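You operate a simulated robot arm through the tools that you are given. There is no shell and no other tool. Be economical: measure what you need, move in short steps, check, and stop when the job is done.

The job below is to be done with a simulated robot arm. You get a single attempt, and the scene is never put back.

Task
Fix the board on the bench: push its loose connector home.
Fine: seat it in the nest, press TEST once, and when the lamp is green put it in the green tray; lamp box off after. Set down upright: circuit board.

It is judged by the outcome, as a careful person would: the job done as asked, and still so three seconds after it is handed in. It fails if anything else is knocked over, pushed out of place, dropped, spilled or broken.

Robot
A 7-joint arm with a two-finger gripper, on a carriage that runs on a rail from [-2, -903] to [2, 877] (x, y) and turns from -159 to 174 degrees about z. Base frame: it is fixed where the carriage stands at the start and does not move with it; the origin is on the floor, on the carriage's upright axis, x ahead of it, y to its left, z up; the surface under the hand at the start is at about z = 820. Units: mm, degrees, N and s.
With the tool pointing down near the work surface it reaches from about 320 to 780 mm from the robot's upright axis, wherever it stands. Its first joint turns from -166.0 to 166.0 degrees. Places, roughly: circuit board [500, -1250, 1250]; inside of the green tray [600, 0, 800]; inside of the part nest [400, 100, 800]; inside of the red tray [600, 100, 800]; lamp switch [400, 0, 900]; selector knob [400, -100, 900]. Payload 2.45 kg.
Tool frame: the origin (TCP) is the grasp point; the fingertips stand 23 mm ahead of it; z points along the fingers, y is the line along which they close. Largest opening 72 mm; the body of the gripper starts 40 mm behind the TCP.
Orientation is told as [roll, pitch, yaw] about the base's x, y, z axes, in that order, counted from this pose: with the fingers straight down and closing along the base's y, the tool's x points along the base's -x, its y along +y and its z along -z.

Tools
- The arm moves only by the tool step_arm. Its argument "rows" is a list of rows, each a list of 7 numbers: the shift along the tool's x, y, z in mm, then the turn, a rotation vector about the tool's x, y, z in degrees, then the finger opening in mm, from 0 to 72. In form: [[x, y, z, rx, ry, rz, fingers], ...]. A call has 1 to 8 rows; each row is the pose to reach, as a shift and turn from the pose commanded when the call began, along the tool's axes at that moment. A row lasts 0.2 s, in which the tool goes at most 50 mm and 8.6 degrees; a call with a longer step from one row to the next is refused whole, and so is a gripper value outside its range. A pose out of reach is approached as far as the arm can. The call stops where the force on the tool passes 90 N (or 10 N more than at its start, if that is more) or the arm is blocked; 0.2 s more then pass. Each finger travels about 72 mm/s and halts on what it meets, pressing with about 41 N; the grip force reading is that of the motor and also rises with nothing between the fingers. The clock runs only during rows and for 0.2 s after the last one: add rows that repeat a pose to give the fingers time. It gives the time, the measured TCP pose, the force on the tool (base axes), the opening and the grip force at its end, in the units of the frame above (readings bear some noise), with the torque about the TCP (base axes, N m) and any sound that the robot's microphone picked up.
- Cameras (640 x 400 px; columns grow to the right, rows downward): "scene" is now at [28, 161.9, 1409.6]; the picture's right is [-0.25, -0.97, 0.00], its down [-0.55, 0.14, -0.82] and it looks along [0.80, -0.21, -0.57] (base axes); focal length 263 px, centre (320, 200). "wrist" rides on the gripper at [77, 17, -66] in the tool frame; the picture's right is [-0.22, 0.98, 0.00], its down [-0.56, -0.12, -0.82] and it looks along [-0.80, -0.18, 0.57] (tool axes); focal length 234 px, centre (320, 200).
- snapshot(camera): a new picture of that camera. It takes no simulated time.
- lift_body(by): slides the trunk up (or, below 0, down) by that many mm; the arm and the scene camera ride with it, the base frame stays. It gives what a move gives, with no picture.
- drive_base(legs): drives the robot by 1 to 6 legs, each [ahead, left, turn to the left] in mm, mm and degrees, along the robot's own axes; the way and the turn of a leg run together, so that a leg with both is an arc; at most 1500 mm and 180 degrees a leg. The arm and the cameras ride along, it lands a little off, and it stops where it bumps. It keeps to its track: a leg is cut to what the track allows. It gives what a move gives.
- turn_head(pan, tilt): turns the head with the scene camera to pan (to the left, within 155 degrees either way) and tilt (down, from -29 to 69), counted from straight ahead of the robot. It gives what a move gives.
- pixel_to_xyz(camera, pixels): for up to 12 pixels [column, row] of the newest picture of that camera ("zoom" is the newest enlarged one), the place [x, y, z] in the base frame of the surface seen there, good to about 2 mm. It takes no simulated time.
- close_up(camera, box): a new picture of the part [left, top, right, bottom] of that camera's present view, enlarged. It takes no simulated time.
- finish_job(): hands the job in; it is judged then, once.

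Go step by step. Measure first, check grasps and placings, and put right what went wrong. The budget is 80 turns and 68 pictures, counting those below and the enlarged ones. Unless the task says otherwise, let go and move clear before handing in, and close with one line.

The tools are called after ">>>" as name(argument=value, ...) on one line, values as JSON. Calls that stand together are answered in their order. step_arm: Moves the arm, as the interface text tells. Its arguments: {"type":"object","properties":{"rows":{"type":"array"}},"required":["rows"]} The other tools are called the same way: lift_body (by) slides the trunk up or down; drive_base (legs) drives the base; turn_head (pan, tilt) turns the head that bears the scene camera; snapshot (camera) takes a picture; pixel_to_xyz (camera, pixels) gives the place of the surface under pixels of a picture; close_up (camera, box) takes an enlarged picture of a part of a camera's view; finish_job () hands the job in.

At the start:

```text
clock: 0.0
tcp_pos: [367.5, -30.6, 1194.3]
tool_rot: [0.0, 0.1, 0.0]
wrist_force: [0.5, 0.3, 0.2]
ft_torque: [0.0, 0.03, -0.01]
opening: 71.9
grasp_force: 0.0
trunk travel left (down, up): [-400.0, 190.0]
robot x, y, heading: [-1.5, 0.2, 0.2]
head pan, tilt: [-14.6, 34.7]
```

scene: 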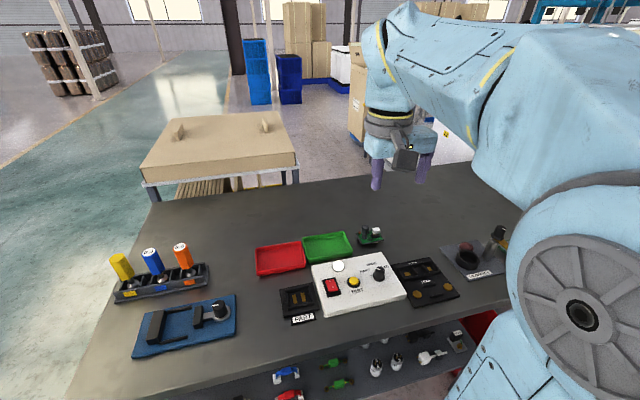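
wrist: 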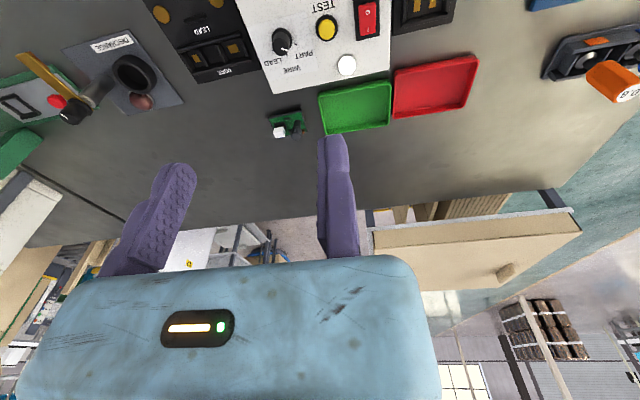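

I see a small green board with a connector near scene pixel (370,236), next to the green tray, but the place list gives a circuit board far off at y=-1250. I'll look closer at the bench and measure the main parts.

>>> close_up(camera="scene", box=[240, 200, 480, 350])

>>> pixel_to_xyz(camera="scene", pixels=[[370, 236], [362, 238], [327, 247], [280, 259], [299, 299], [332, 286], [353, 282], [379, 273], [338, 266], [425, 283], [470, 258], [185, 325]])

>>> turn_head(pan=-75, tilt=20)

>>> snapshot(camera="scene")

```text
2.67 times, centred on (360, 275) of scene
```

zoom: 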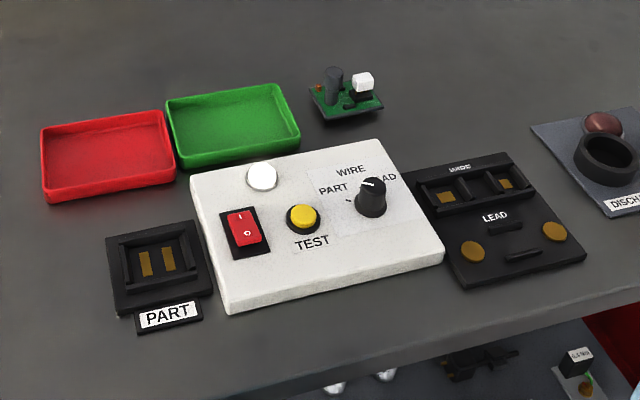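

```text
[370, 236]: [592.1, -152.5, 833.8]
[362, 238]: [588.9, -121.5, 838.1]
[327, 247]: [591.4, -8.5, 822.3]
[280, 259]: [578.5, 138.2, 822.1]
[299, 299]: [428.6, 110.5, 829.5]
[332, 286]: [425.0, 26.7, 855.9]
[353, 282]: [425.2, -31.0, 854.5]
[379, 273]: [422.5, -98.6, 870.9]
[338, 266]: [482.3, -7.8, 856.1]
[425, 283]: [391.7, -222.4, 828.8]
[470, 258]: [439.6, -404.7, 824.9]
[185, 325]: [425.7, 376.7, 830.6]
```

```text
clock: 1.3
tcp_pos: [367.0, -29.1, 1193.7]
tool_rot: [0.0, 0.1, 0.0]
wrist_force: [0.3, 0.3, -0.5]
ft_torque: [0.01, 0.0, -0.02]
opening: 71.7
grasp_force: 0.2
trunk travel left (down, up): [-400.0, 190.0]
robot x, y, heading: [-2.8, -2.0, -0.0]
head pan, tilt: [-75.0, 20.0]
```

```text
64 pictures are left
```

scene: 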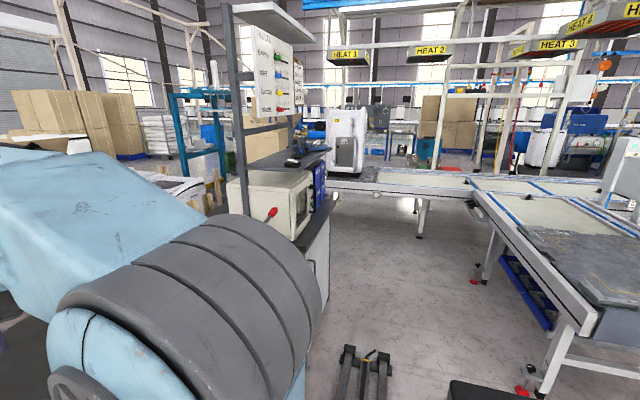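

The bench board sits at about [590,-150]. A shelf and a chart stand on the right at (300,158) and (275,75), which could hold the other board or guidance, so I'll enlarge both.

>>> close_up(camera="scene", box=[220, 20, 350, 101])

>>> close_up(camera="scene", box=[220, 120, 350, 201])

>>> pixel_to_xyz(camera="scene", pixels=[[300, 150], [292, 160], [310, 160], [275, 80], [280, 185], [272, 213], [318, 185]])

```text
4.92 times, centred on (285, 60) of scene
```

zoom: 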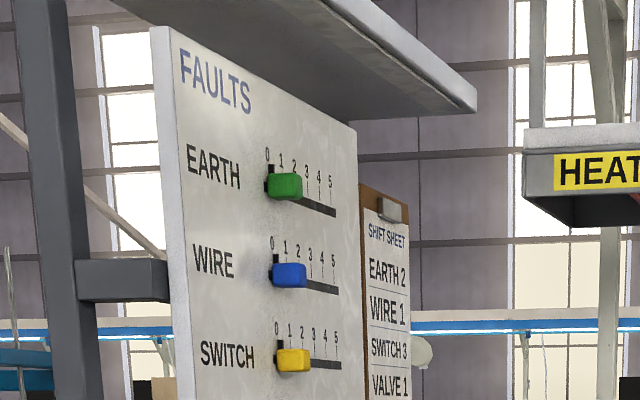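

```text
4.92 times, centred on (285, 160) of scene
```

zoom: 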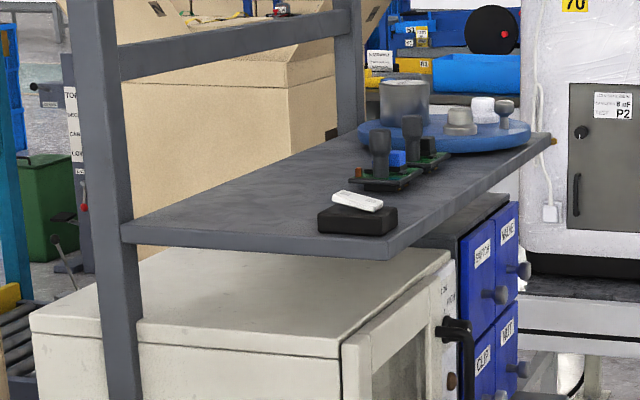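

```text
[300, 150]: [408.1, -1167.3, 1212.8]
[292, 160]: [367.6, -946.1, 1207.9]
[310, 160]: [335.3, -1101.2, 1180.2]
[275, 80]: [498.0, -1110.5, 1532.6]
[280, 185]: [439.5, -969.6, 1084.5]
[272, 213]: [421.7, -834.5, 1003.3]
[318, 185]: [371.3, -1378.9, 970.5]
```

The shelf holds other boards as distractors; the one on the bench is at about [590,-150,834]. I'll turn the head back to the bench and take detailed close-ups.

>>> turn_head(pan=-10, tilt=45)

>>> lift_body(by=-100)

>>> snapshot(camera="scene")

>>> snapshot(camera="wrist")

```text
clock: 2.7
tcp_pos: [367.4, -30.9, 1193.5]
tool_rot: [0.0, 0.0, 0.0]
wrist_force: [-0.2, -1.0, -0.7]
ft_torque: [-0.02, 0.01, 0.03]
opening: 71.9
grasp_force: 0.0
trunk travel left (down, up): [-400.0, 190.0]
robot x, y, heading: [3.6, -3.0, -0.1]
head pan, tilt: [-10.0, 45.0]
```

```text
clock: 4.0
tcp_pos: [367.4, -29.2, 1094.0]
tool_rot: [0.0, 0.0, -0.1]
wrist_force: [0.3, -0.1, -0.8]
ft_torque: [0.0, 0.0, -0.02]
opening: 71.8
grasp_force: 0.0
trunk travel left (down, up): [-300.0, 290.0]
robot x, y, heading: [-1.5, -1.9, -0.1]
head pan, tilt: [-10.0, 45.0]
```

```text
61 pictures are left
```

scene: 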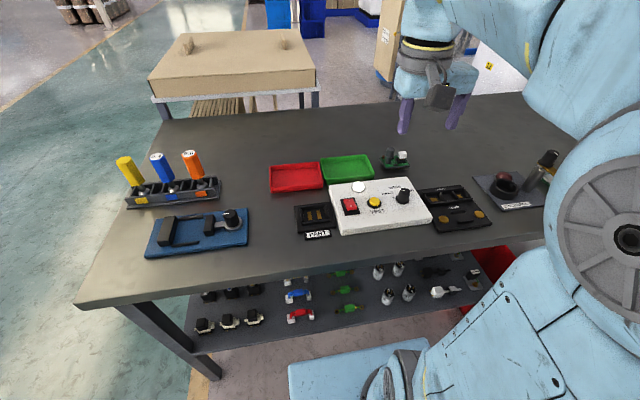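

```text
60 pictures are left
```

wrist: 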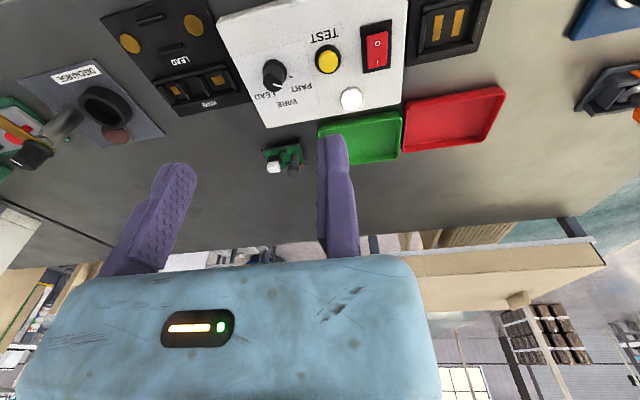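

The wrist view shows the knob (275,75), switch (376,45) and board (283,158). I'll enlarge the board and the box.

>>> close_up(camera="wrist", box=[240, 130, 320, 180])

>>> close_up(camera="wrist", box=[210, 0, 500, 130])

>>> close_up(camera="scene", box=[330, 140, 450, 215])

```text
8.00 times, centred on (280, 155) of wrist
```

zoom: 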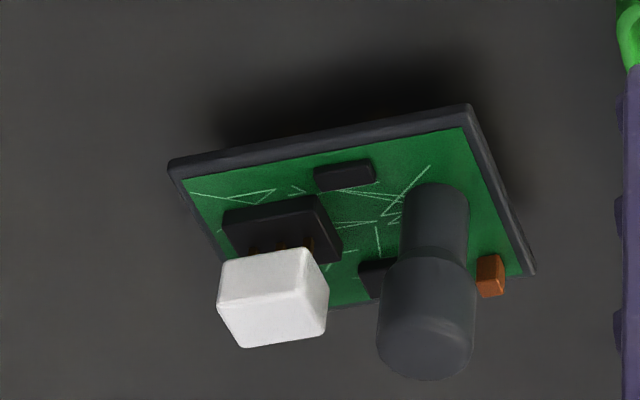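

```text
2.21 times, centred on (355, 65) of wrist
```

zoom: 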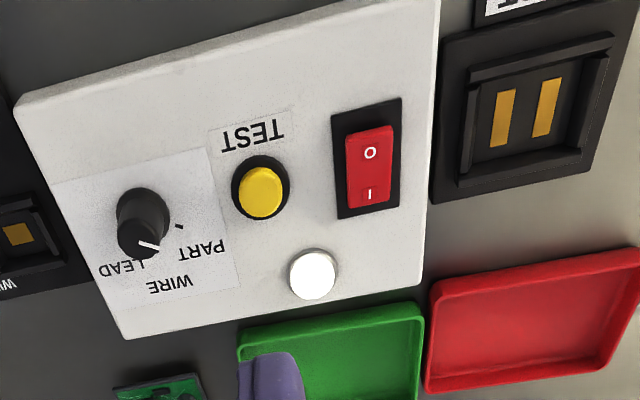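

```text
5.33 times, centred on (390, 178) of scene
```

zoom: 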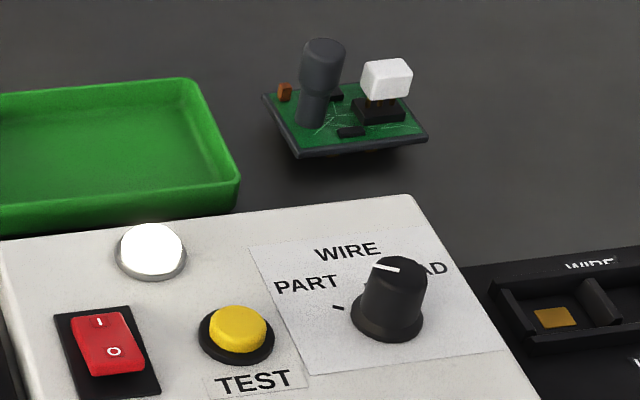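

The knob points at WIRE while the nest is labelled PART, so it must be turned. I'll measure the board and nest geometry and the knob's pointer.

>>> pixel_to_xyz(camera="zoom", pixels=[[268, 98], [298, 156], [426, 139], [385, 68], [395, 95], [322, 45], [312, 115], [380, 105], [386, 266], [405, 275], [240, 318], [150, 235]])

>>> close_up(camera="scene", box=[280, 185, 360, 245])

>>> pixel_to_xyz(camera="wrist", pixels=[[263, 151], [300, 145], [306, 163], [274, 162], [413, 58], [482, 48], [420, 5], [488, 0], [432, 33], [458, 29], [371, 32], [376, 62]])

```text
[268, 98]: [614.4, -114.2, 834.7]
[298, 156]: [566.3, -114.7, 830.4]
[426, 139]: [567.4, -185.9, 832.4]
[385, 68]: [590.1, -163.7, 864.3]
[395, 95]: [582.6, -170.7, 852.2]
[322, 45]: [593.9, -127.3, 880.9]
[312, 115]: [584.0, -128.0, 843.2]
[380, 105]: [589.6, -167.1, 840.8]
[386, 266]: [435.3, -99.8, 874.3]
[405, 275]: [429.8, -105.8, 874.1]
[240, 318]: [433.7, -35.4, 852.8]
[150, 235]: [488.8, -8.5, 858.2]
```

```text
6.67 times, centred on (320, 215) of scene
```

zoom: 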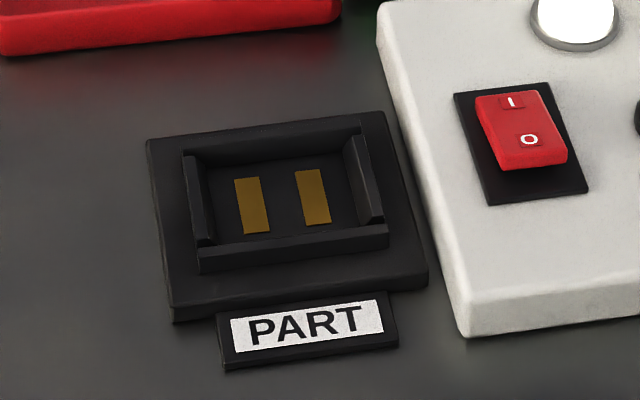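

```text
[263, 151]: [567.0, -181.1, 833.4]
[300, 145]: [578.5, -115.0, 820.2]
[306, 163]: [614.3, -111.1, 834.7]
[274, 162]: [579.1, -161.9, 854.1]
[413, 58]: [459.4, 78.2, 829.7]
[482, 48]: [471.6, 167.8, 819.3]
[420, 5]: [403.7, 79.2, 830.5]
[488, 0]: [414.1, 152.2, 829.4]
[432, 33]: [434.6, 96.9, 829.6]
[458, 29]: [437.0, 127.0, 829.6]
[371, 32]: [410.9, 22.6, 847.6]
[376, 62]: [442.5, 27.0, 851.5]
```

Board is about 48 x 71 mm with its long side along y. I'll measure the nest walls and rocker in this close-up.

>>> pixel_to_xyz(camera="zoom", pixels=[[184, 153], [196, 242], [350, 136], [381, 221], [192, 155], [210, 240], [362, 128], [200, 258], [388, 232], [284, 210], [510, 100], [530, 155]])

>>> step_arm(rows=[[0, 0, 30, 0, 0, 0, 72], [0, 0, 60, 0, 0, 0, 72], [0, 20, 90, 0, 0, 0, 72], [0, 40, 100, 0, 0, 0, 72], [0, 60, 100, 0, 0, 0, 72], [0, 80, 100, 0, 0, 0, 72]])

>>> snapshot(camera="wrist")

```text
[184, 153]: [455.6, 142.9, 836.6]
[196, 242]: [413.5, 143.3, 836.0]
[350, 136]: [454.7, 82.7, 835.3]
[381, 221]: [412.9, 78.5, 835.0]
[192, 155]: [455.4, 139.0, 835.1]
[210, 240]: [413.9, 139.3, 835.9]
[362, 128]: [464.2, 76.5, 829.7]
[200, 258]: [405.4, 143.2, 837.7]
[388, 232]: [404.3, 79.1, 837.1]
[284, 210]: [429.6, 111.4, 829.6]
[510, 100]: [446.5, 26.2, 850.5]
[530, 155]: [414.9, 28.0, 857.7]
```

```text
clock: 5.4
tcp_pos: [366.7, 51.9, 993.8]
tool_rot: [0.0, 0.1, 0.0]
wrist_force: [-0.4, -0.1, 0.2]
ft_torque: [0.0, 0.01, 0.03]
opening: 71.9
grasp_force: 0.1
trunk travel left (down, up): [-300.0, 290.0]
robot x, y, heading: [-1.6, -2.5, 0.1]
head pan, tilt: [-10.0, 45.0]
```

```text
55 pictures are left
```

wrist: 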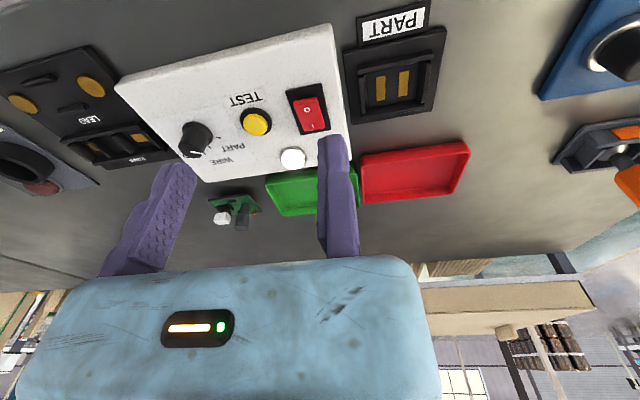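

The rocker's I end (far) is pressed in, so the box is on. The nest interior seems about 57 x 46, so I need a better look at the board's underside and size; I'm moving the wrist camera close to it.

>>> step_arm(rows=[[-20, -36, 0, 0, 0, 0, 72], [-45, -73, 10, 0, 0, 0, 72], [-70, -110, 25, 0, 0, 0, 72], [-95, -146, 45, 0, 0, 0, 72], [-120, -183, 70, 0, 0, 0, 72], [-140, -219, 94, 0, 0, 0, 72]])

>>> snapshot(camera="wrist")

```text
refused: row 5 steps farther than a row can; nothing moved
```

```text
54 pictures are left
```

wrist: 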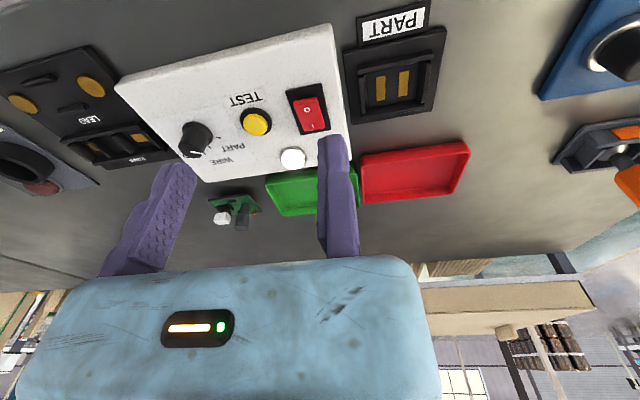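

The call was refused for a row just over 50 mm; I'll repeat it with smaller steps.

>>> step_arm(rows=[[-20, -32, 10, 0, 0, 0, 72], [-40, -64, 22, 0, 0, 0, 72], [-60, -96, 34, 0, 0, 0, 72], [-80, -128, 48, 0, 0, 0, 72], [-100, -160, 64, 0, 0, 0, 72], [-120, -192, 80, 0, 0, 0, 72], [-140, -219, 94, 0, 0, 0, 72]])

>>> snapshot(camera="wrist")

```text
clock: 7.0
tcp_pos: [505.7, -168.0, 900.7]
tool_rot: [0.0, -0.2, 0.0]
wrist_force: [0.6, 0.2, 1.4]
ft_torque: [-0.03, -0.03, -0.01]
opening: 72.0
grasp_force: 0.0
trunk travel left (down, up): [-300.0, 290.0]
robot x, y, heading: [-1.2, -0.5, -0.3]
head pan, tilt: [-10.0, 45.0]
```

```text
53 pictures are left
```

wrist: 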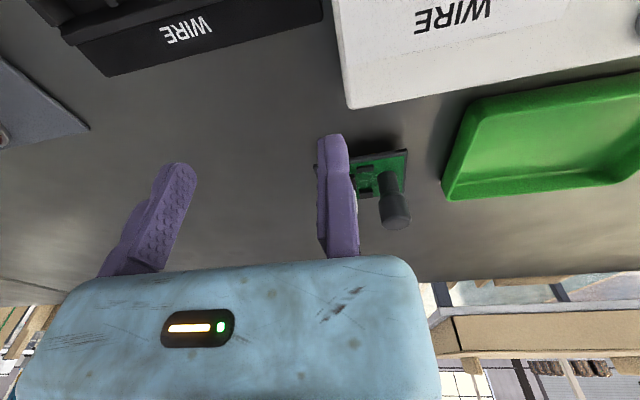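

One finger hides the board, so I'll shift 45 mm to +y.

>>> step_arm(rows=[[0, 45, 0, 0, 0, 0, 72]])

>>> close_up(camera="wrist", box=[190, 110, 350, 210])

```text
clock: 7.4
tcp_pos: [508.6, -123.8, 900.3]
tool_rot: [0.0, 0.0, -0.1]
wrist_force: [0.1, 0.8, 0.8]
ft_torque: [0.04, 0.02, -0.01]
opening: 72.4
grasp_force: 0.0
trunk travel left (down, up): [-300.0, 290.0]
robot x, y, heading: [0.7, -4.0, -0.0]
head pan, tilt: [-10.0, 45.0]
```

```text
4.00 times, centred on (270, 160) of wrist
```

zoom: 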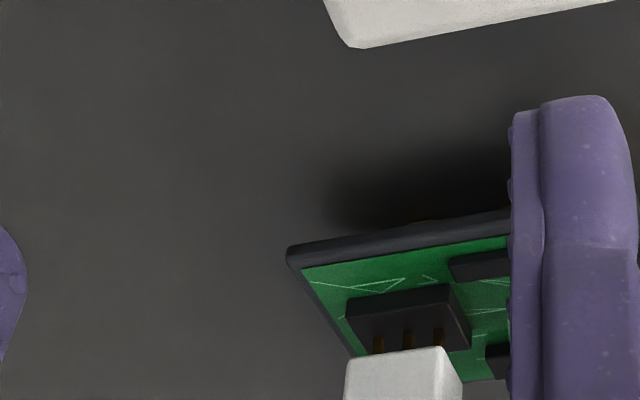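

Still partly hidden; shift another 40 mm.

>>> step_arm(rows=[[10, 40, 0, 0, 0, 0, 72]])

>>> close_up(camera="wrist", box=[190, 110, 350, 210])

```text
clock: 7.8
tcp_pos: [498.2, -85.1, 899.4]
tool_rot: [0.0, 0.0, -0.1]
wrist_force: [-0.1, -0.8, -0.2]
ft_torque: [0.01, 0.0, 0.05]
opening: 71.9
grasp_force: 0.1
trunk travel left (down, up): [-300.0, 290.0]
robot x, y, heading: [0.4, -1.2, 0.0]
head pan, tilt: [-10.0, 45.0]
```

```text
4.00 times, centred on (270, 160) of wrist
```

zoom: 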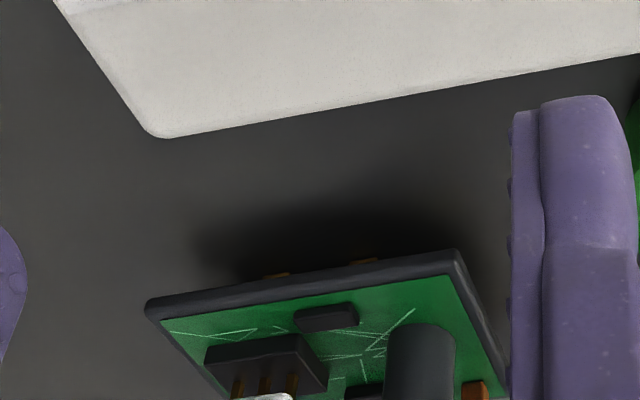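

Two gold contacts are visible under the board's near edge (275,277) and (365,262), spaced like the nest pads. I'll measure these with the board corners.

>>> pixel_to_xyz(camera="zoom", pixels=[[152, 312], [457, 264], [452, 256], [276, 276], [365, 261], [163, 322], [446, 277], [508, 385], [300, 300], [300, 290], [420, 340], [265, 350]])

>>> step_arm(rows=[[45, 0, 0, 0, 0, 0, 72]])

>>> close_up(camera="wrist", box=[190, 110, 350, 210])

```text
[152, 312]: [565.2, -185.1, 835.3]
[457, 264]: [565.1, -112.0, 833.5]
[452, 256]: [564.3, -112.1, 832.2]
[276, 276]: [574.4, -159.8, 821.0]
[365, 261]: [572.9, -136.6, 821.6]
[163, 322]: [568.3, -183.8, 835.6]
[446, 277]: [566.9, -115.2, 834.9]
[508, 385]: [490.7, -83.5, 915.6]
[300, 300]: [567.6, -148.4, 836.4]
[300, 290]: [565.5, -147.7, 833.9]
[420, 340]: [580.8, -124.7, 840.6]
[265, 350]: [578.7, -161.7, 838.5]
```

```text
clock: 8.2
tcp_pos: [452.5, -83.5, 898.6]
tool_rot: [-0.1, 0.1, 0.0]
wrist_force: [0.6, -0.4, 0.0]
ft_torque: [0.0, 0.06, 0.0]
opening: 71.8
grasp_force: 0.2
trunk travel left (down, up): [-300.0, 290.0]
robot x, y, heading: [0.5, -0.1, 0.0]
head pan, tilt: [-10.0, 45.0]
```

```text
4.00 times, centred on (270, 160) of wrist
```

zoom: 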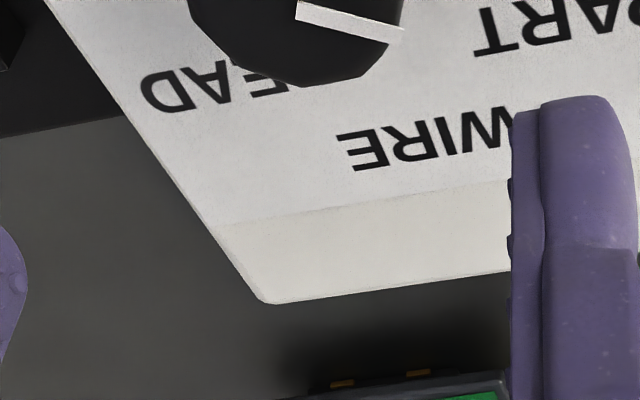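

The board stands raised on contacts at z≈821 and measures 73 x 49. Before pressing I want a lower-angle look at its underside support, so I'll tilt the tool to bring the wrist camera nearly level.

>>> step_arm(rows=[[-15, 0, 0, 0, -8, 0, 72], [-30, 0, 5, 0, -16, 0, 72], [-45, 0, 12, 0, -24, 0, 72], [-58, 0, 20, 0, -30, 0, 72]])

>>> snapshot(camera="wrist")

```text
clock: 9.2
tcp_pos: [507.6, -83.3, 880.9]
tool_rot: [0.0, -30.1, 0.0]
wrist_force: [0.8, 0.4, -0.5]
ft_torque: [0.01, -0.01, -0.01]
opening: 72.0
grasp_force: 0.0
trunk travel left (down, up): [-300.0, 290.0]
robot x, y, heading: [1.2, -1.0, 0.0]
head pan, tilt: [-10.0, 45.0]
```

```text
49 pictures are left
```

wrist: 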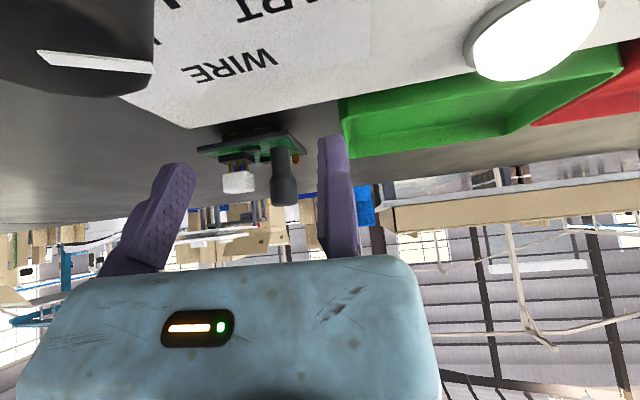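

Good low view of the board at (250,150); enlarging it.

>>> close_up(camera="wrist", box=[185, 110, 325, 210])

>>> pixel_to_xyz(camera="zoom", pixels=[[180, 105], [280, 90], [340, 80], [230, 150], [225, 270], [215, 320], [300, 285], [430, 180], [450, 270], [455, 350], [440, 400], [240, 215]])

```text
4.00 times, centred on (255, 160) of wrist
```

zoom: 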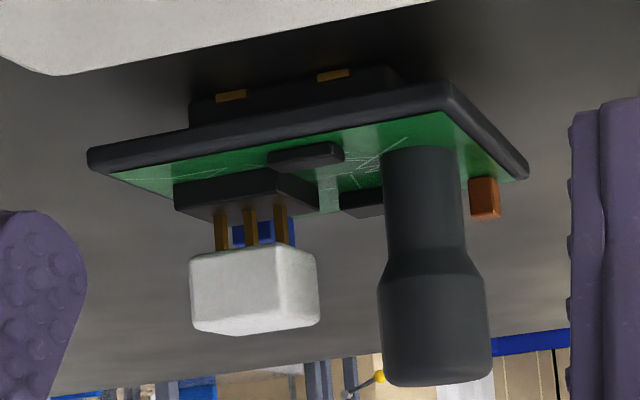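

```text
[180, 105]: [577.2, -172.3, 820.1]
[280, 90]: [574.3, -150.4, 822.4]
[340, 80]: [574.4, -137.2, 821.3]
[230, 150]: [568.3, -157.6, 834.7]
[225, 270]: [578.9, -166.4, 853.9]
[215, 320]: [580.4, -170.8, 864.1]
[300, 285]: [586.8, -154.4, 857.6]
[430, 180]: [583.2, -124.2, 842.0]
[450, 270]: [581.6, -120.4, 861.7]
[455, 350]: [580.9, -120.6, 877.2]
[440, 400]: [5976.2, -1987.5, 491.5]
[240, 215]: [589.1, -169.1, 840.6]
```

The underside block spans roughly y -174 to -125, so the plug (centre about y -163) lies over support and pressing is stable; its gap is about 6 mm. I'll straighten the tool, raise it and locate the plug and cap exactly from the scene camera.

>>> step_arm(rows=[[0, 0, -20, 0, 8, 0, 40], [0, 0, -40, 0, 16, 0, 20], [0, 0, -60, 0, 24, 0, 0], [0, 0, -80, 0, 30, 0, 0]])

>>> close_up(camera="scene", box=[375, 140, 423, 176])

>>> pixel_to_xyz(camera="zoom", pixels=[[320, 200]])

```text
clock: 10.2
tcp_pos: [469.2, -86.6, 949.3]
tool_rot: [0.1, 0.1, 0.1]
wrist_force: [0.4, 0.9, -0.2]
ft_torque: [-0.02, -0.01, 0.0]
opening: 0.0
grasp_force: 28.2
trunk travel left (down, up): [-300.0, 290.0]
robot x, y, heading: [1.4, -0.6, 0.2]
head pan, tilt: [-10.0, 45.0]
```

```text
11.11 times, centred on (399, 158) of scene
```

zoom: 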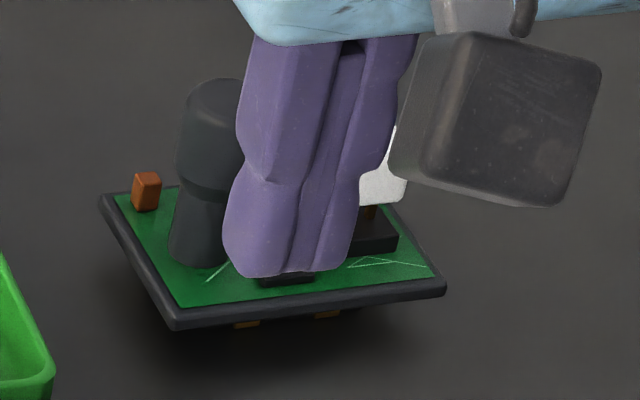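

```text
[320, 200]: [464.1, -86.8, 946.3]
```

The fingers hide the plug; I'll move aside to +y and retake.

>>> step_arm(rows=[[0, 45, 0, 0, 0, 0, 0], [0, 90, 0, 0, 0, 0, 0], [0, 130, 0, 0, 0, 0, 0]])

>>> close_up(camera="scene", box=[375, 140, 423, 176])

```text
clock: 11.0
tcp_pos: [469.7, 47.3, 950.2]
tool_rot: [0.0, 0.0, 0.0]
wrist_force: [0.8, -0.4, -0.3]
ft_torque: [0.02, -0.01, 0.0]
opening: 0.0
grasp_force: 28.6
trunk travel left (down, up): [-300.0, 290.0]
robot x, y, heading: [0.9, -0.3, 0.0]
head pan, tilt: [-10.0, 45.0]
```

```text
11.11 times, centred on (399, 158) of scene
```

zoom: 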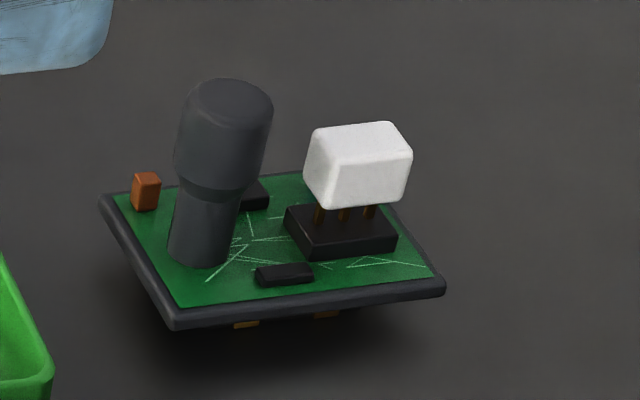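

>>> pixel_to_xyz(camera="zoom", pixels=[[318, 132], [394, 126], [408, 150], [332, 158], [362, 142], [228, 92], [195, 110], [265, 112], [102, 202], [440, 285], [176, 320], [366, 235]])

```text
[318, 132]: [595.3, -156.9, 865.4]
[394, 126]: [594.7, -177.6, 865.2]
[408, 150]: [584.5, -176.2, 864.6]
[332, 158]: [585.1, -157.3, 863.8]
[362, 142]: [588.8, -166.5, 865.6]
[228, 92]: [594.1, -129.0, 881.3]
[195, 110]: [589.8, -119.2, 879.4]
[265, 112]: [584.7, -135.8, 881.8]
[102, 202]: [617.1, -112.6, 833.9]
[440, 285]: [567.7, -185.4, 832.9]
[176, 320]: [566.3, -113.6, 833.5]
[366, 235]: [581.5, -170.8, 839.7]
```

Plug top centre ≈ (589.5,-166,865); cap centre ≈ (590,-128), top 881. I'll move the closed fingers above the plug.

>>> step_arm(rows=[[-20, -36, 0, 0, 0, 0, 0], [-40, -71, 0, 0, 0, 0, 0], [-60, -107, 0, 0, 0, 0, 0], [-80, -142, 0, 0, 0, 0, 0], [-100, -178, 0, 0, 0, 0, 0], [-120, -213, 0, 0, 0, 0, 0], [-120, -213, 40, 0, 0, 0, 0]])

>>> close_up(camera="scene", box=[360, 130, 440, 190])

```text
clock: 12.6
tcp_pos: [588.4, -169.3, 908.7]
tool_rot: [0.0, -0.1, 0.0]
wrist_force: [0.3, 0.2, -0.4]
ft_torque: [0.02, 0.02, 0.03]
opening: 0.0
grasp_force: 28.2
trunk travel left (down, up): [-300.0, 290.0]
robot x, y, heading: [-2.0, 0.3, 0.1]
head pan, tilt: [-10.0, 45.0]
```

```text
6.67 times, centred on (400, 160) of scene
```

zoom: 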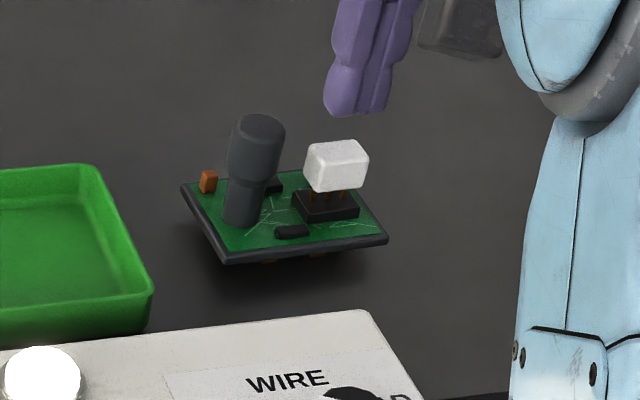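

Tips are above the plug. I'll descend to contact and press in 2 mm steps.

>>> step_arm(rows=[[0, 1.5, 14, 0, 0, 0, 0], [0, 1.5, 20, 0, 0, 0, 0], [0, 1.5, 22, 0, 0, 0, 0], [0, 1.5, 24, 0, 0, 0, 0]])

>>> close_up(camera="scene", box=[360, 130, 440, 190])

```text
clock: 13.6
tcp_pos: [591.1, -166.3, 885.1]
tool_rot: [0.0, 0.0, 0.0]
wrist_force: [-0.4, -0.5, 0.7]
ft_torque: [0.0, -0.01, 0.02]
opening: 0.0
grasp_force: 28.5
trunk travel left (down, up): [-300.0, 290.0]
robot x, y, heading: [0.0, 0.3, -0.0]
head pan, tilt: [-10.0, 45.0]
```

```text
6.67 times, centred on (400, 160) of scene
```

zoom: 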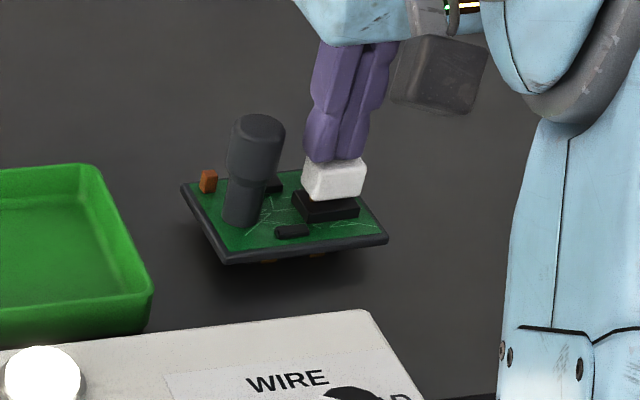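

The plug has already slid part way down and little force shows. I continue pressing.

>>> step_arm(rows=[[0, 0, 1.5, 0, 0, 0, 0], [0, 0, 3, 0, 0, 0, 0], [0, 0, 4.5, 0, 0, 0, 0], [0, 0, 6, 0, 0, 0, 0]])

>>> close_up(camera="scene", box=[360, 130, 440, 190])

```text
clock: 14.6
tcp_pos: [591.3, -165.5, 878.2]
tool_rot: [-0.1, 0.0, 0.0]
wrist_force: [0.6, -0.3, 0.5]
ft_torque: [-0.03, -0.03, -0.01]
opening: 6.2
grasp_force: 27.9
trunk travel left (down, up): [-300.0, 290.0]
robot x, y, heading: [1.5, 5.1, -0.1]
head pan, tilt: [-10.0, 45.0]
```

```text
6.67 times, centred on (400, 160) of scene
```

zoom: 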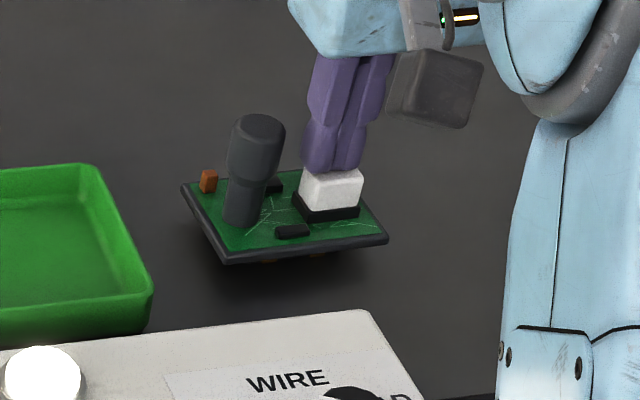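

The plug now looks down on the socket, but the opening reads 6.2, slightly odd. One more small press to check it's home by force.

>>> step_arm(rows=[[0, 0, 1, 0, 0, 0, 0], [0, 0, 2, 0, 0, 0, 0], [0, 0, 3, 0, 0, 0, 0]])

>>> close_up(camera="scene", box=[375, 140, 423, 176])

```text
clock: 15.4
tcp_pos: [590.3, -164.5, 877.2]
tool_rot: [0.0, -0.1, 0.0]
wrist_force: [1.6, -0.1, 4.0]
ft_torque: [-0.04, -0.05, -0.02]
opening: 5.8
grasp_force: 28.0
trunk travel left (down, up): [-300.0, 290.0]
robot x, y, heading: [2.7, -2.0, -0.1]
head pan, tilt: [-10.0, 45.0]
```

```text
11.11 times, centred on (399, 158) of scene
```

zoom: 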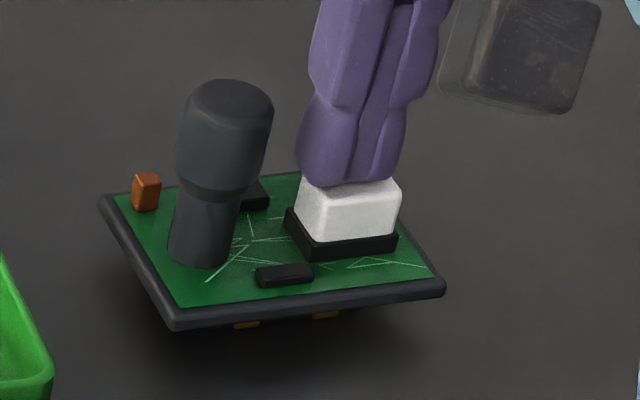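

The plug bottoms on the socket with force starting to rise (4 N). One firmer press, then back off and inspect.

>>> step_arm(rows=[[0, 0, 1.5, 0, 0, 0, 0], [0, 0, 3, 0, 0, 0, 0], [0, 0, 3, 0, 0, 0, 0]])

>>> step_arm(rows=[[0, 0, -10, 0, 0, 0, 0], [0, 0, -50, 0, 0, 0, 0], [0, 0, -85, 0, 0, 0, 0], [45, 0, -85, 0, 0, 0, 0], [90, 0, -85, 0, 0, 0, 0]])

>>> close_up(camera="scene", box=[375, 140, 423, 176])

```text
clock: 16.2
tcp_pos: [589.5, -164.8, 877.7]
tool_rot: [0.0, -0.2, 0.0]
wrist_force: [8.1, -2.6, 23.5]
ft_torque: [0.01, -0.17, -0.02]
opening: 6.0
grasp_force: 28.3
trunk travel left (down, up): [-300.0, 290.0]
robot x, y, heading: [-0.7, 1.2, -0.0]
head pan, tilt: [-10.0, 45.0]
```

```text
clock: 17.4
tcp_pos: [500.7, -164.4, 957.9]
tool_rot: [0.0, 0.1, 0.0]
wrist_force: [0.6, 0.4, -0.3]
ft_torque: [0.0, 0.0, -0.01]
opening: 0.1
grasp_force: 28.3
trunk travel left (down, up): [-300.0, 290.0]
robot x, y, heading: [-0.3, -4.3, -0.2]
head pan, tilt: [-10.0, 45.0]
```

```text
11.11 times, centred on (399, 158) of scene
```

zoom: 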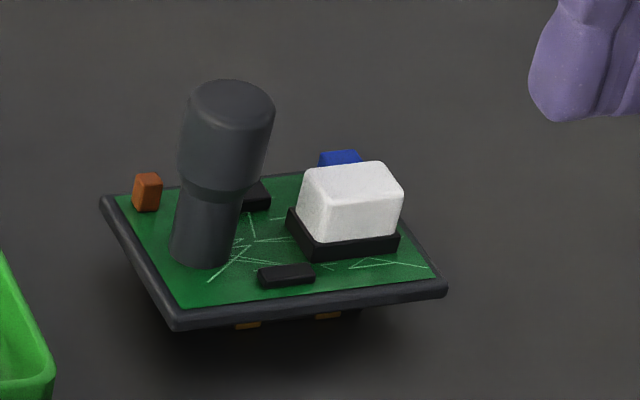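

Connector is home: bottomed at 23 N, plug flush in its socket, board unmoved. Next, I need a steep view of the selector knob, so I'll move back and tilt the camera downward.

>>> step_arm(rows=[[25, 16, 0, 0, 6, 0, 0], [50, 32, 0, 0, 12, 0, 0], [75, 48, 0, 0, 18, 0, 0], [100, 64, 0, 0, 24, 0, 0], [120, 80, 0, 0, 28, 0, 0]])

>>> snapshot(camera="wrist")

```text
clock: 18.6
tcp_pos: [380.1, -85.6, 959.9]
tool_rot: [0.0, 28.2, 0.0]
wrist_force: [-0.1, -0.7, 0.5]
ft_torque: [0.02, 0.0, 0.01]
opening: 0.2
grasp_force: 28.4
trunk travel left (down, up): [-300.0, 290.0]
robot x, y, heading: [0.4, 1.1, 0.1]
head pan, tilt: [-10.0, 45.0]
```

```text
40 pictures are left
```

wrist: 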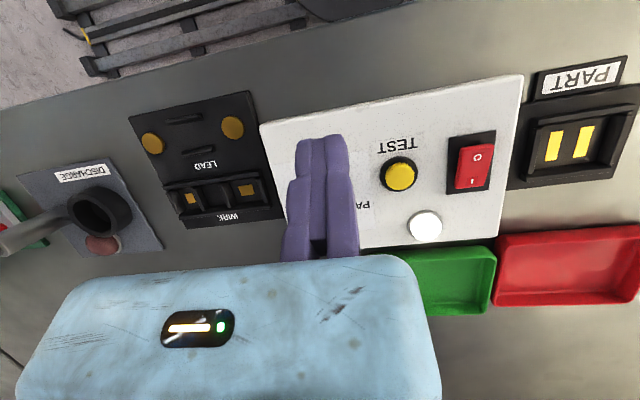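

The nest is well seen here; I'll measure it from this picture and then shift 80 mm to uncover the knob.

>>> close_up(camera="wrist", box=[500, 80, 640, 180])

>>> step_arm(rows=[[0, -40, 0, 0, 0, 0, 0], [0, -80, 0, 0, 0, 0, 0]])

>>> close_up(camera="wrist", box=[340, 100, 500, 220])

```text
4.00 times, centred on (570, 130) of wrist
```

zoom: 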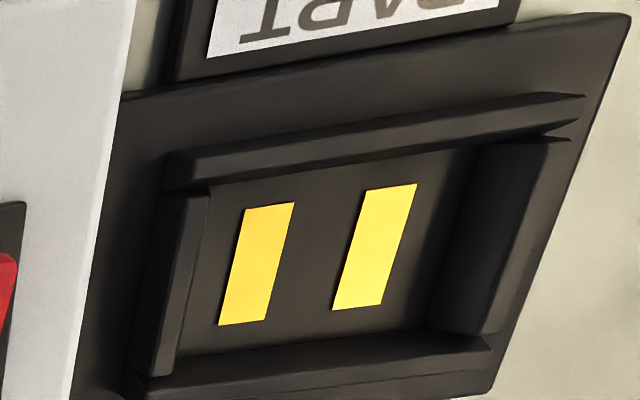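

```text
clock: 19.2
tcp_pos: [380.2, -164.9, 958.2]
tool_rot: [0.1, 28.0, 0.0]
wrist_force: [-0.3, 0.6, -0.5]
ft_torque: [0.01, 0.01, 0.02]
opening: 0.1
grasp_force: 29.0
trunk travel left (down, up): [-300.0, 290.0]
robot x, y, heading: [3.0, -1.7, -0.2]
head pan, tilt: [-10.0, 45.0]
```

```text
3.33 times, centred on (420, 160) of wrist
```

zoom: 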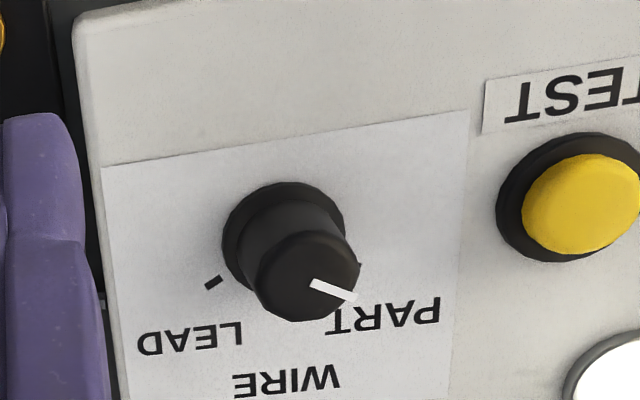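

The pointer (310,283)→(355,298) appears to be aimed at PART's tick near (358,265). I'll verify with 3-D points.

>>> pixel_to_xyz(camera="zoom", pixels=[[312, 283], [353, 298], [308, 276], [260, 283], [358, 255], [213, 283], [360, 266], [385, 312], [290, 380], [190, 340], [580, 205], [600, 380]])

>>> step_arm(rows=[[40, 0, 0, 0, 0, 0, 0]])

>>> close_up(camera="wrist", box=[360, 120, 480, 220])

```text
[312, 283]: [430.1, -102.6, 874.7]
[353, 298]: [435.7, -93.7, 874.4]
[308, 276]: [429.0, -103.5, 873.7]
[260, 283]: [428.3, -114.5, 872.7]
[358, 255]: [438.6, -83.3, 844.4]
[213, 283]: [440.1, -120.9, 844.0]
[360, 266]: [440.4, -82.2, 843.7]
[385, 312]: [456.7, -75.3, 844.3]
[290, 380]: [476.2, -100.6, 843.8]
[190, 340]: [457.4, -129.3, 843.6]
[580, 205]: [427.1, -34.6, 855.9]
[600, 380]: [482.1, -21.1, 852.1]
```

```text
clock: 19.6
tcp_pos: [347.0, -163.7, 976.2]
tool_rot: [-0.1, 28.0, 0.0]
wrist_force: [0.9, 0.2, -0.3]
ft_torque: [-0.02, 0.03, 0.02]
opening: 0.1
grasp_force: 28.4
trunk travel left (down, up): [-300.0, 290.0]
robot x, y, heading: [2.4, -1.5, 0.2]
head pan, tilt: [-10.0, 45.0]
```

```text
4.00 times, centred on (420, 170) of wrist
```

zoom: 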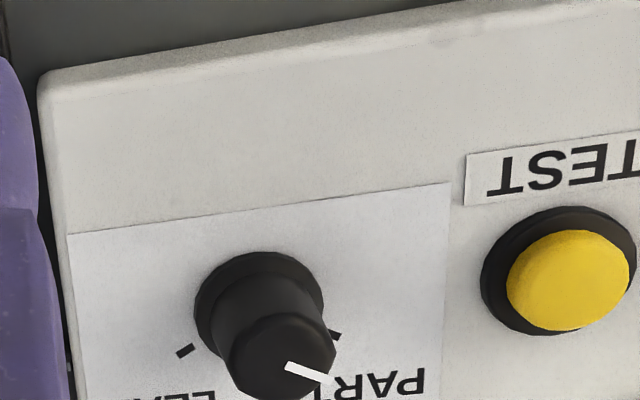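

Pointer is 58° left of forward and the PART tick 60°, so the knob is already on PART and the switch is on I. Now I go over to view the nest for exact geometry.

>>> step_arm(rows=[[-10, 35, 0, 0, 0, 0, 20], [-20, 70, 0, 0, 0, 0, 40], [-30, 105, 0, 0, 0, 0, 60], [-30, 140, 0, 0, 0, 0, 72], [-30, 175, 0, 0, 0, 0, 72], [-30, 210, 0, 0, 0, 0, 72], [-30, 250, 0, 0, 0, 0, 72], [-30, 290, 0, 0, 0, 0, 72]])

>>> snapshot(camera="wrist")

```text
clock: 21.4
tcp_pos: [372.1, 124.2, 964.9]
tool_rot: [0.0, 28.0, 0.0]
wrist_force: [-0.8, -0.1, -0.2]
ft_torque: [0.01, -0.02, 0.0]
opening: 72.1
grasp_force: 0.0
trunk travel left (down, up): [-300.0, 290.0]
robot x, y, heading: [0.3, -1.7, -0.2]
head pan, tilt: [-10.0, 45.0]
```

```text
36 pictures are left
```

wrist: 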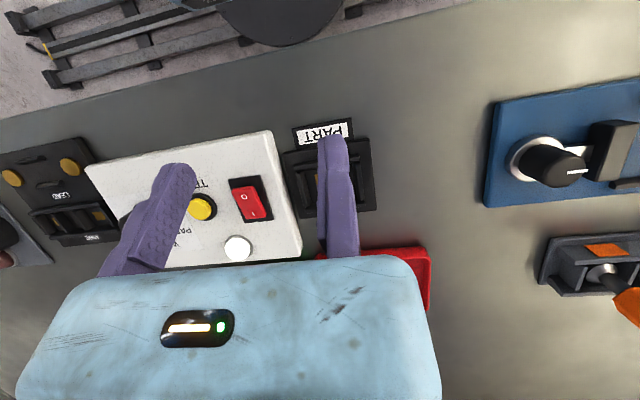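

The right finger hides the nest; shift +65 in y puts it between the fingers.

>>> step_arm(rows=[[0, 35, 0, 0, 0, 0, 72], [0, 65, 0, 0, 0, 0, 72]])

>>> close_up(camera="wrist", box=[190, 125, 318, 225])

```text
clock: 22.0
tcp_pos: [372.1, 189.7, 961.8]
tool_rot: [0.0, 28.0, 0.0]
wrist_force: [-0.3, 0.5, -0.1]
ft_torque: [0.04, -0.03, -0.02]
opening: 72.1
grasp_force: 0.0
trunk travel left (down, up): [-300.0, 290.0]
robot x, y, heading: [-2.5, -2.5, -0.0]
head pan, tilt: [-10.0, 45.0]
```

```text
4.00 times, centred on (254, 175) of wrist
```

zoom: 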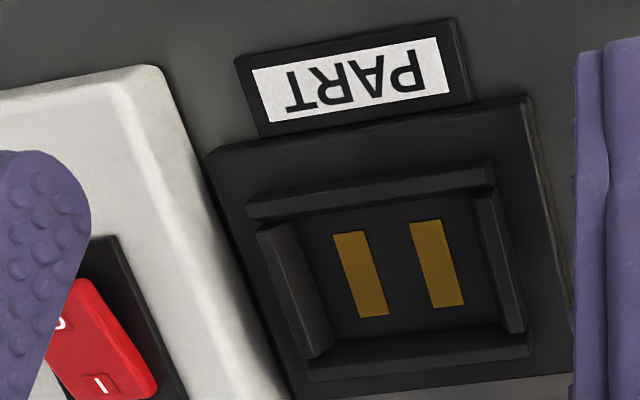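

>>> pixel_to_xyz(camera="zoom", pixels=[[250, 208], [494, 168], [492, 184], [262, 226], [304, 222], [328, 348], [478, 198], [514, 326], [420, 332], [361, 275], [437, 264], [300, 222]])

>>> pixel_to_xyz(camera="zoom", pixels=[[420, 345], [345, 232], [371, 316], [425, 222], [452, 306], [335, 235], [366, 232], [412, 224], [441, 220], [310, 357], [526, 330], [270, 290]])

```text
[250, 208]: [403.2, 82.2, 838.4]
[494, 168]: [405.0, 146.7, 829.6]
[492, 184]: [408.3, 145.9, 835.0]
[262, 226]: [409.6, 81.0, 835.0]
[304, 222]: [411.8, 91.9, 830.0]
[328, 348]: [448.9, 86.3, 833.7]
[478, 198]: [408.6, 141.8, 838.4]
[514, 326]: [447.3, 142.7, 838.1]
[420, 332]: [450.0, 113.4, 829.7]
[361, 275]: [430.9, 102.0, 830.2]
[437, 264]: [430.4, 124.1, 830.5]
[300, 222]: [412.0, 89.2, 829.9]
```

```text
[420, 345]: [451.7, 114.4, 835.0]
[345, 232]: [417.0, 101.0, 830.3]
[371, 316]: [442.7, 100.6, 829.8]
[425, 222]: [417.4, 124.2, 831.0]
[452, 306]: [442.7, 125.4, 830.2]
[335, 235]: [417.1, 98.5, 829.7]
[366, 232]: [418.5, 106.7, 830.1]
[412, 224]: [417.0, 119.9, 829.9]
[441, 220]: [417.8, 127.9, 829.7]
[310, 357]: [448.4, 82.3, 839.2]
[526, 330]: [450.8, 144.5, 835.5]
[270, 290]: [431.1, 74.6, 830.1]
```

Nest: pads centred at (430,113.2), interior about x 411–450, y 86.5–140, floor 830. So the board must move by about (-160, +262). I'll straighten the tool first.

>>> step_arm(rows=[[0, 0, 0, 0, -8, 0, 40], [0, 0, 0, 0, -16, 0, 40], [0, 0, 0, 0, -24, 0, 40], [0, 0, 0, 0, -28, 0, 40]])

>>> step_arm(rows=[[-27, -40, 0, 0, 0, 0, 40], [-54, -80, 0, 0, 0, 0, 40], [-81, -120, 0, 0, 0, 0, 40], [-108, -160, 0, 0, 0, 0, 40], [-135, -200, 0, 0, 0, 0, 40], [-162, -240, 0, 0, 0, 0, 40], [-189, -280, 0, 0, 0, 0, 40], [-217, -317, 0, 0, 0, 0, 40]])

>>> close_up(camera="wrist", box=[160, 100, 360, 225])

```text
clock: 23.0
tcp_pos: [372.2, 188.6, 963.2]
tool_rot: [0.0, -0.1, 0.0]
wrist_force: [-0.1, 0.3, 0.1]
ft_torque: [0.03, 0.0, 0.01]
opening: 40.0
grasp_force: 0.1
trunk travel left (down, up): [-300.0, 290.0]
robot x, y, heading: [1.3, 3.7, 0.1]
head pan, tilt: [-10.0, 45.0]
```

```text
clock: 24.8
tcp_pos: [590.1, -127.9, 965.7]
tool_rot: [0.1, -0.1, 0.0]
wrist_force: [-0.5, 0.2, -0.4]
ft_torque: [0.01, -0.03, -0.02]
opening: 40.1
grasp_force: 0.1
trunk travel left (down, up): [-300.0, 290.0]
robot x, y, heading: [-1.1, -8.4, -0.0]
head pan, tilt: [-10.0, 45.0]
```

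```text
3.20 times, centred on (260, 162) of wrist
```

zoom: 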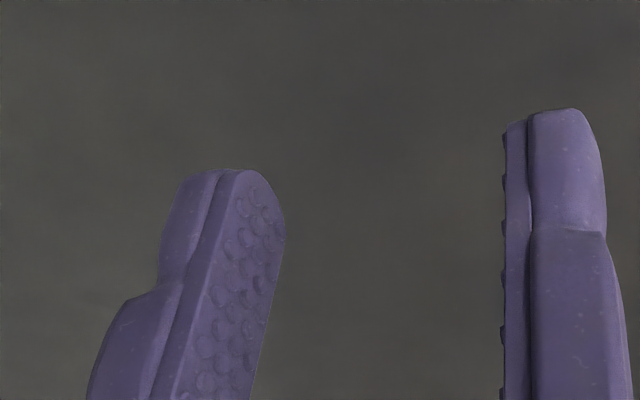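

Positioned over the cap. I descend to tips just above it and check with the scene camera.

>>> step_arm(rows=[[0, 0, 30, 0, 0, 0, 40], [0, 0, 55, 0, 0, 0, 40]])

>>> close_up(camera="scene", box=[360, 125, 440, 185])

>>> close_up(camera="wrist", box=[160, 80, 360, 225])

```text
clock: 25.4
tcp_pos: [589.6, -127.0, 910.3]
tool_rot: [0.0, 0.0, -0.1]
wrist_force: [0.2, 0.5, -0.1]
ft_torque: [0.05, 0.01, 0.0]
opening: 39.7
grasp_force: 0.0
trunk travel left (down, up): [-300.0, 290.0]
robot x, y, heading: [-1.1, 0.0, -0.3]
head pan, tilt: [-10.0, 45.0]
```

```text
6.67 times, centred on (400, 155) of scene
```

zoom: 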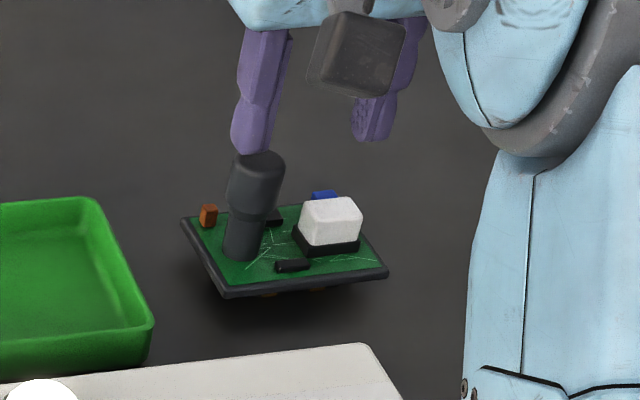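

```text
2.76 times, centred on (260, 152) of wrist
```

zoom: 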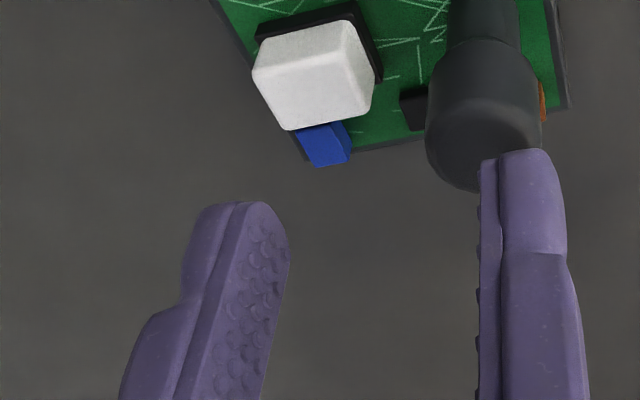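

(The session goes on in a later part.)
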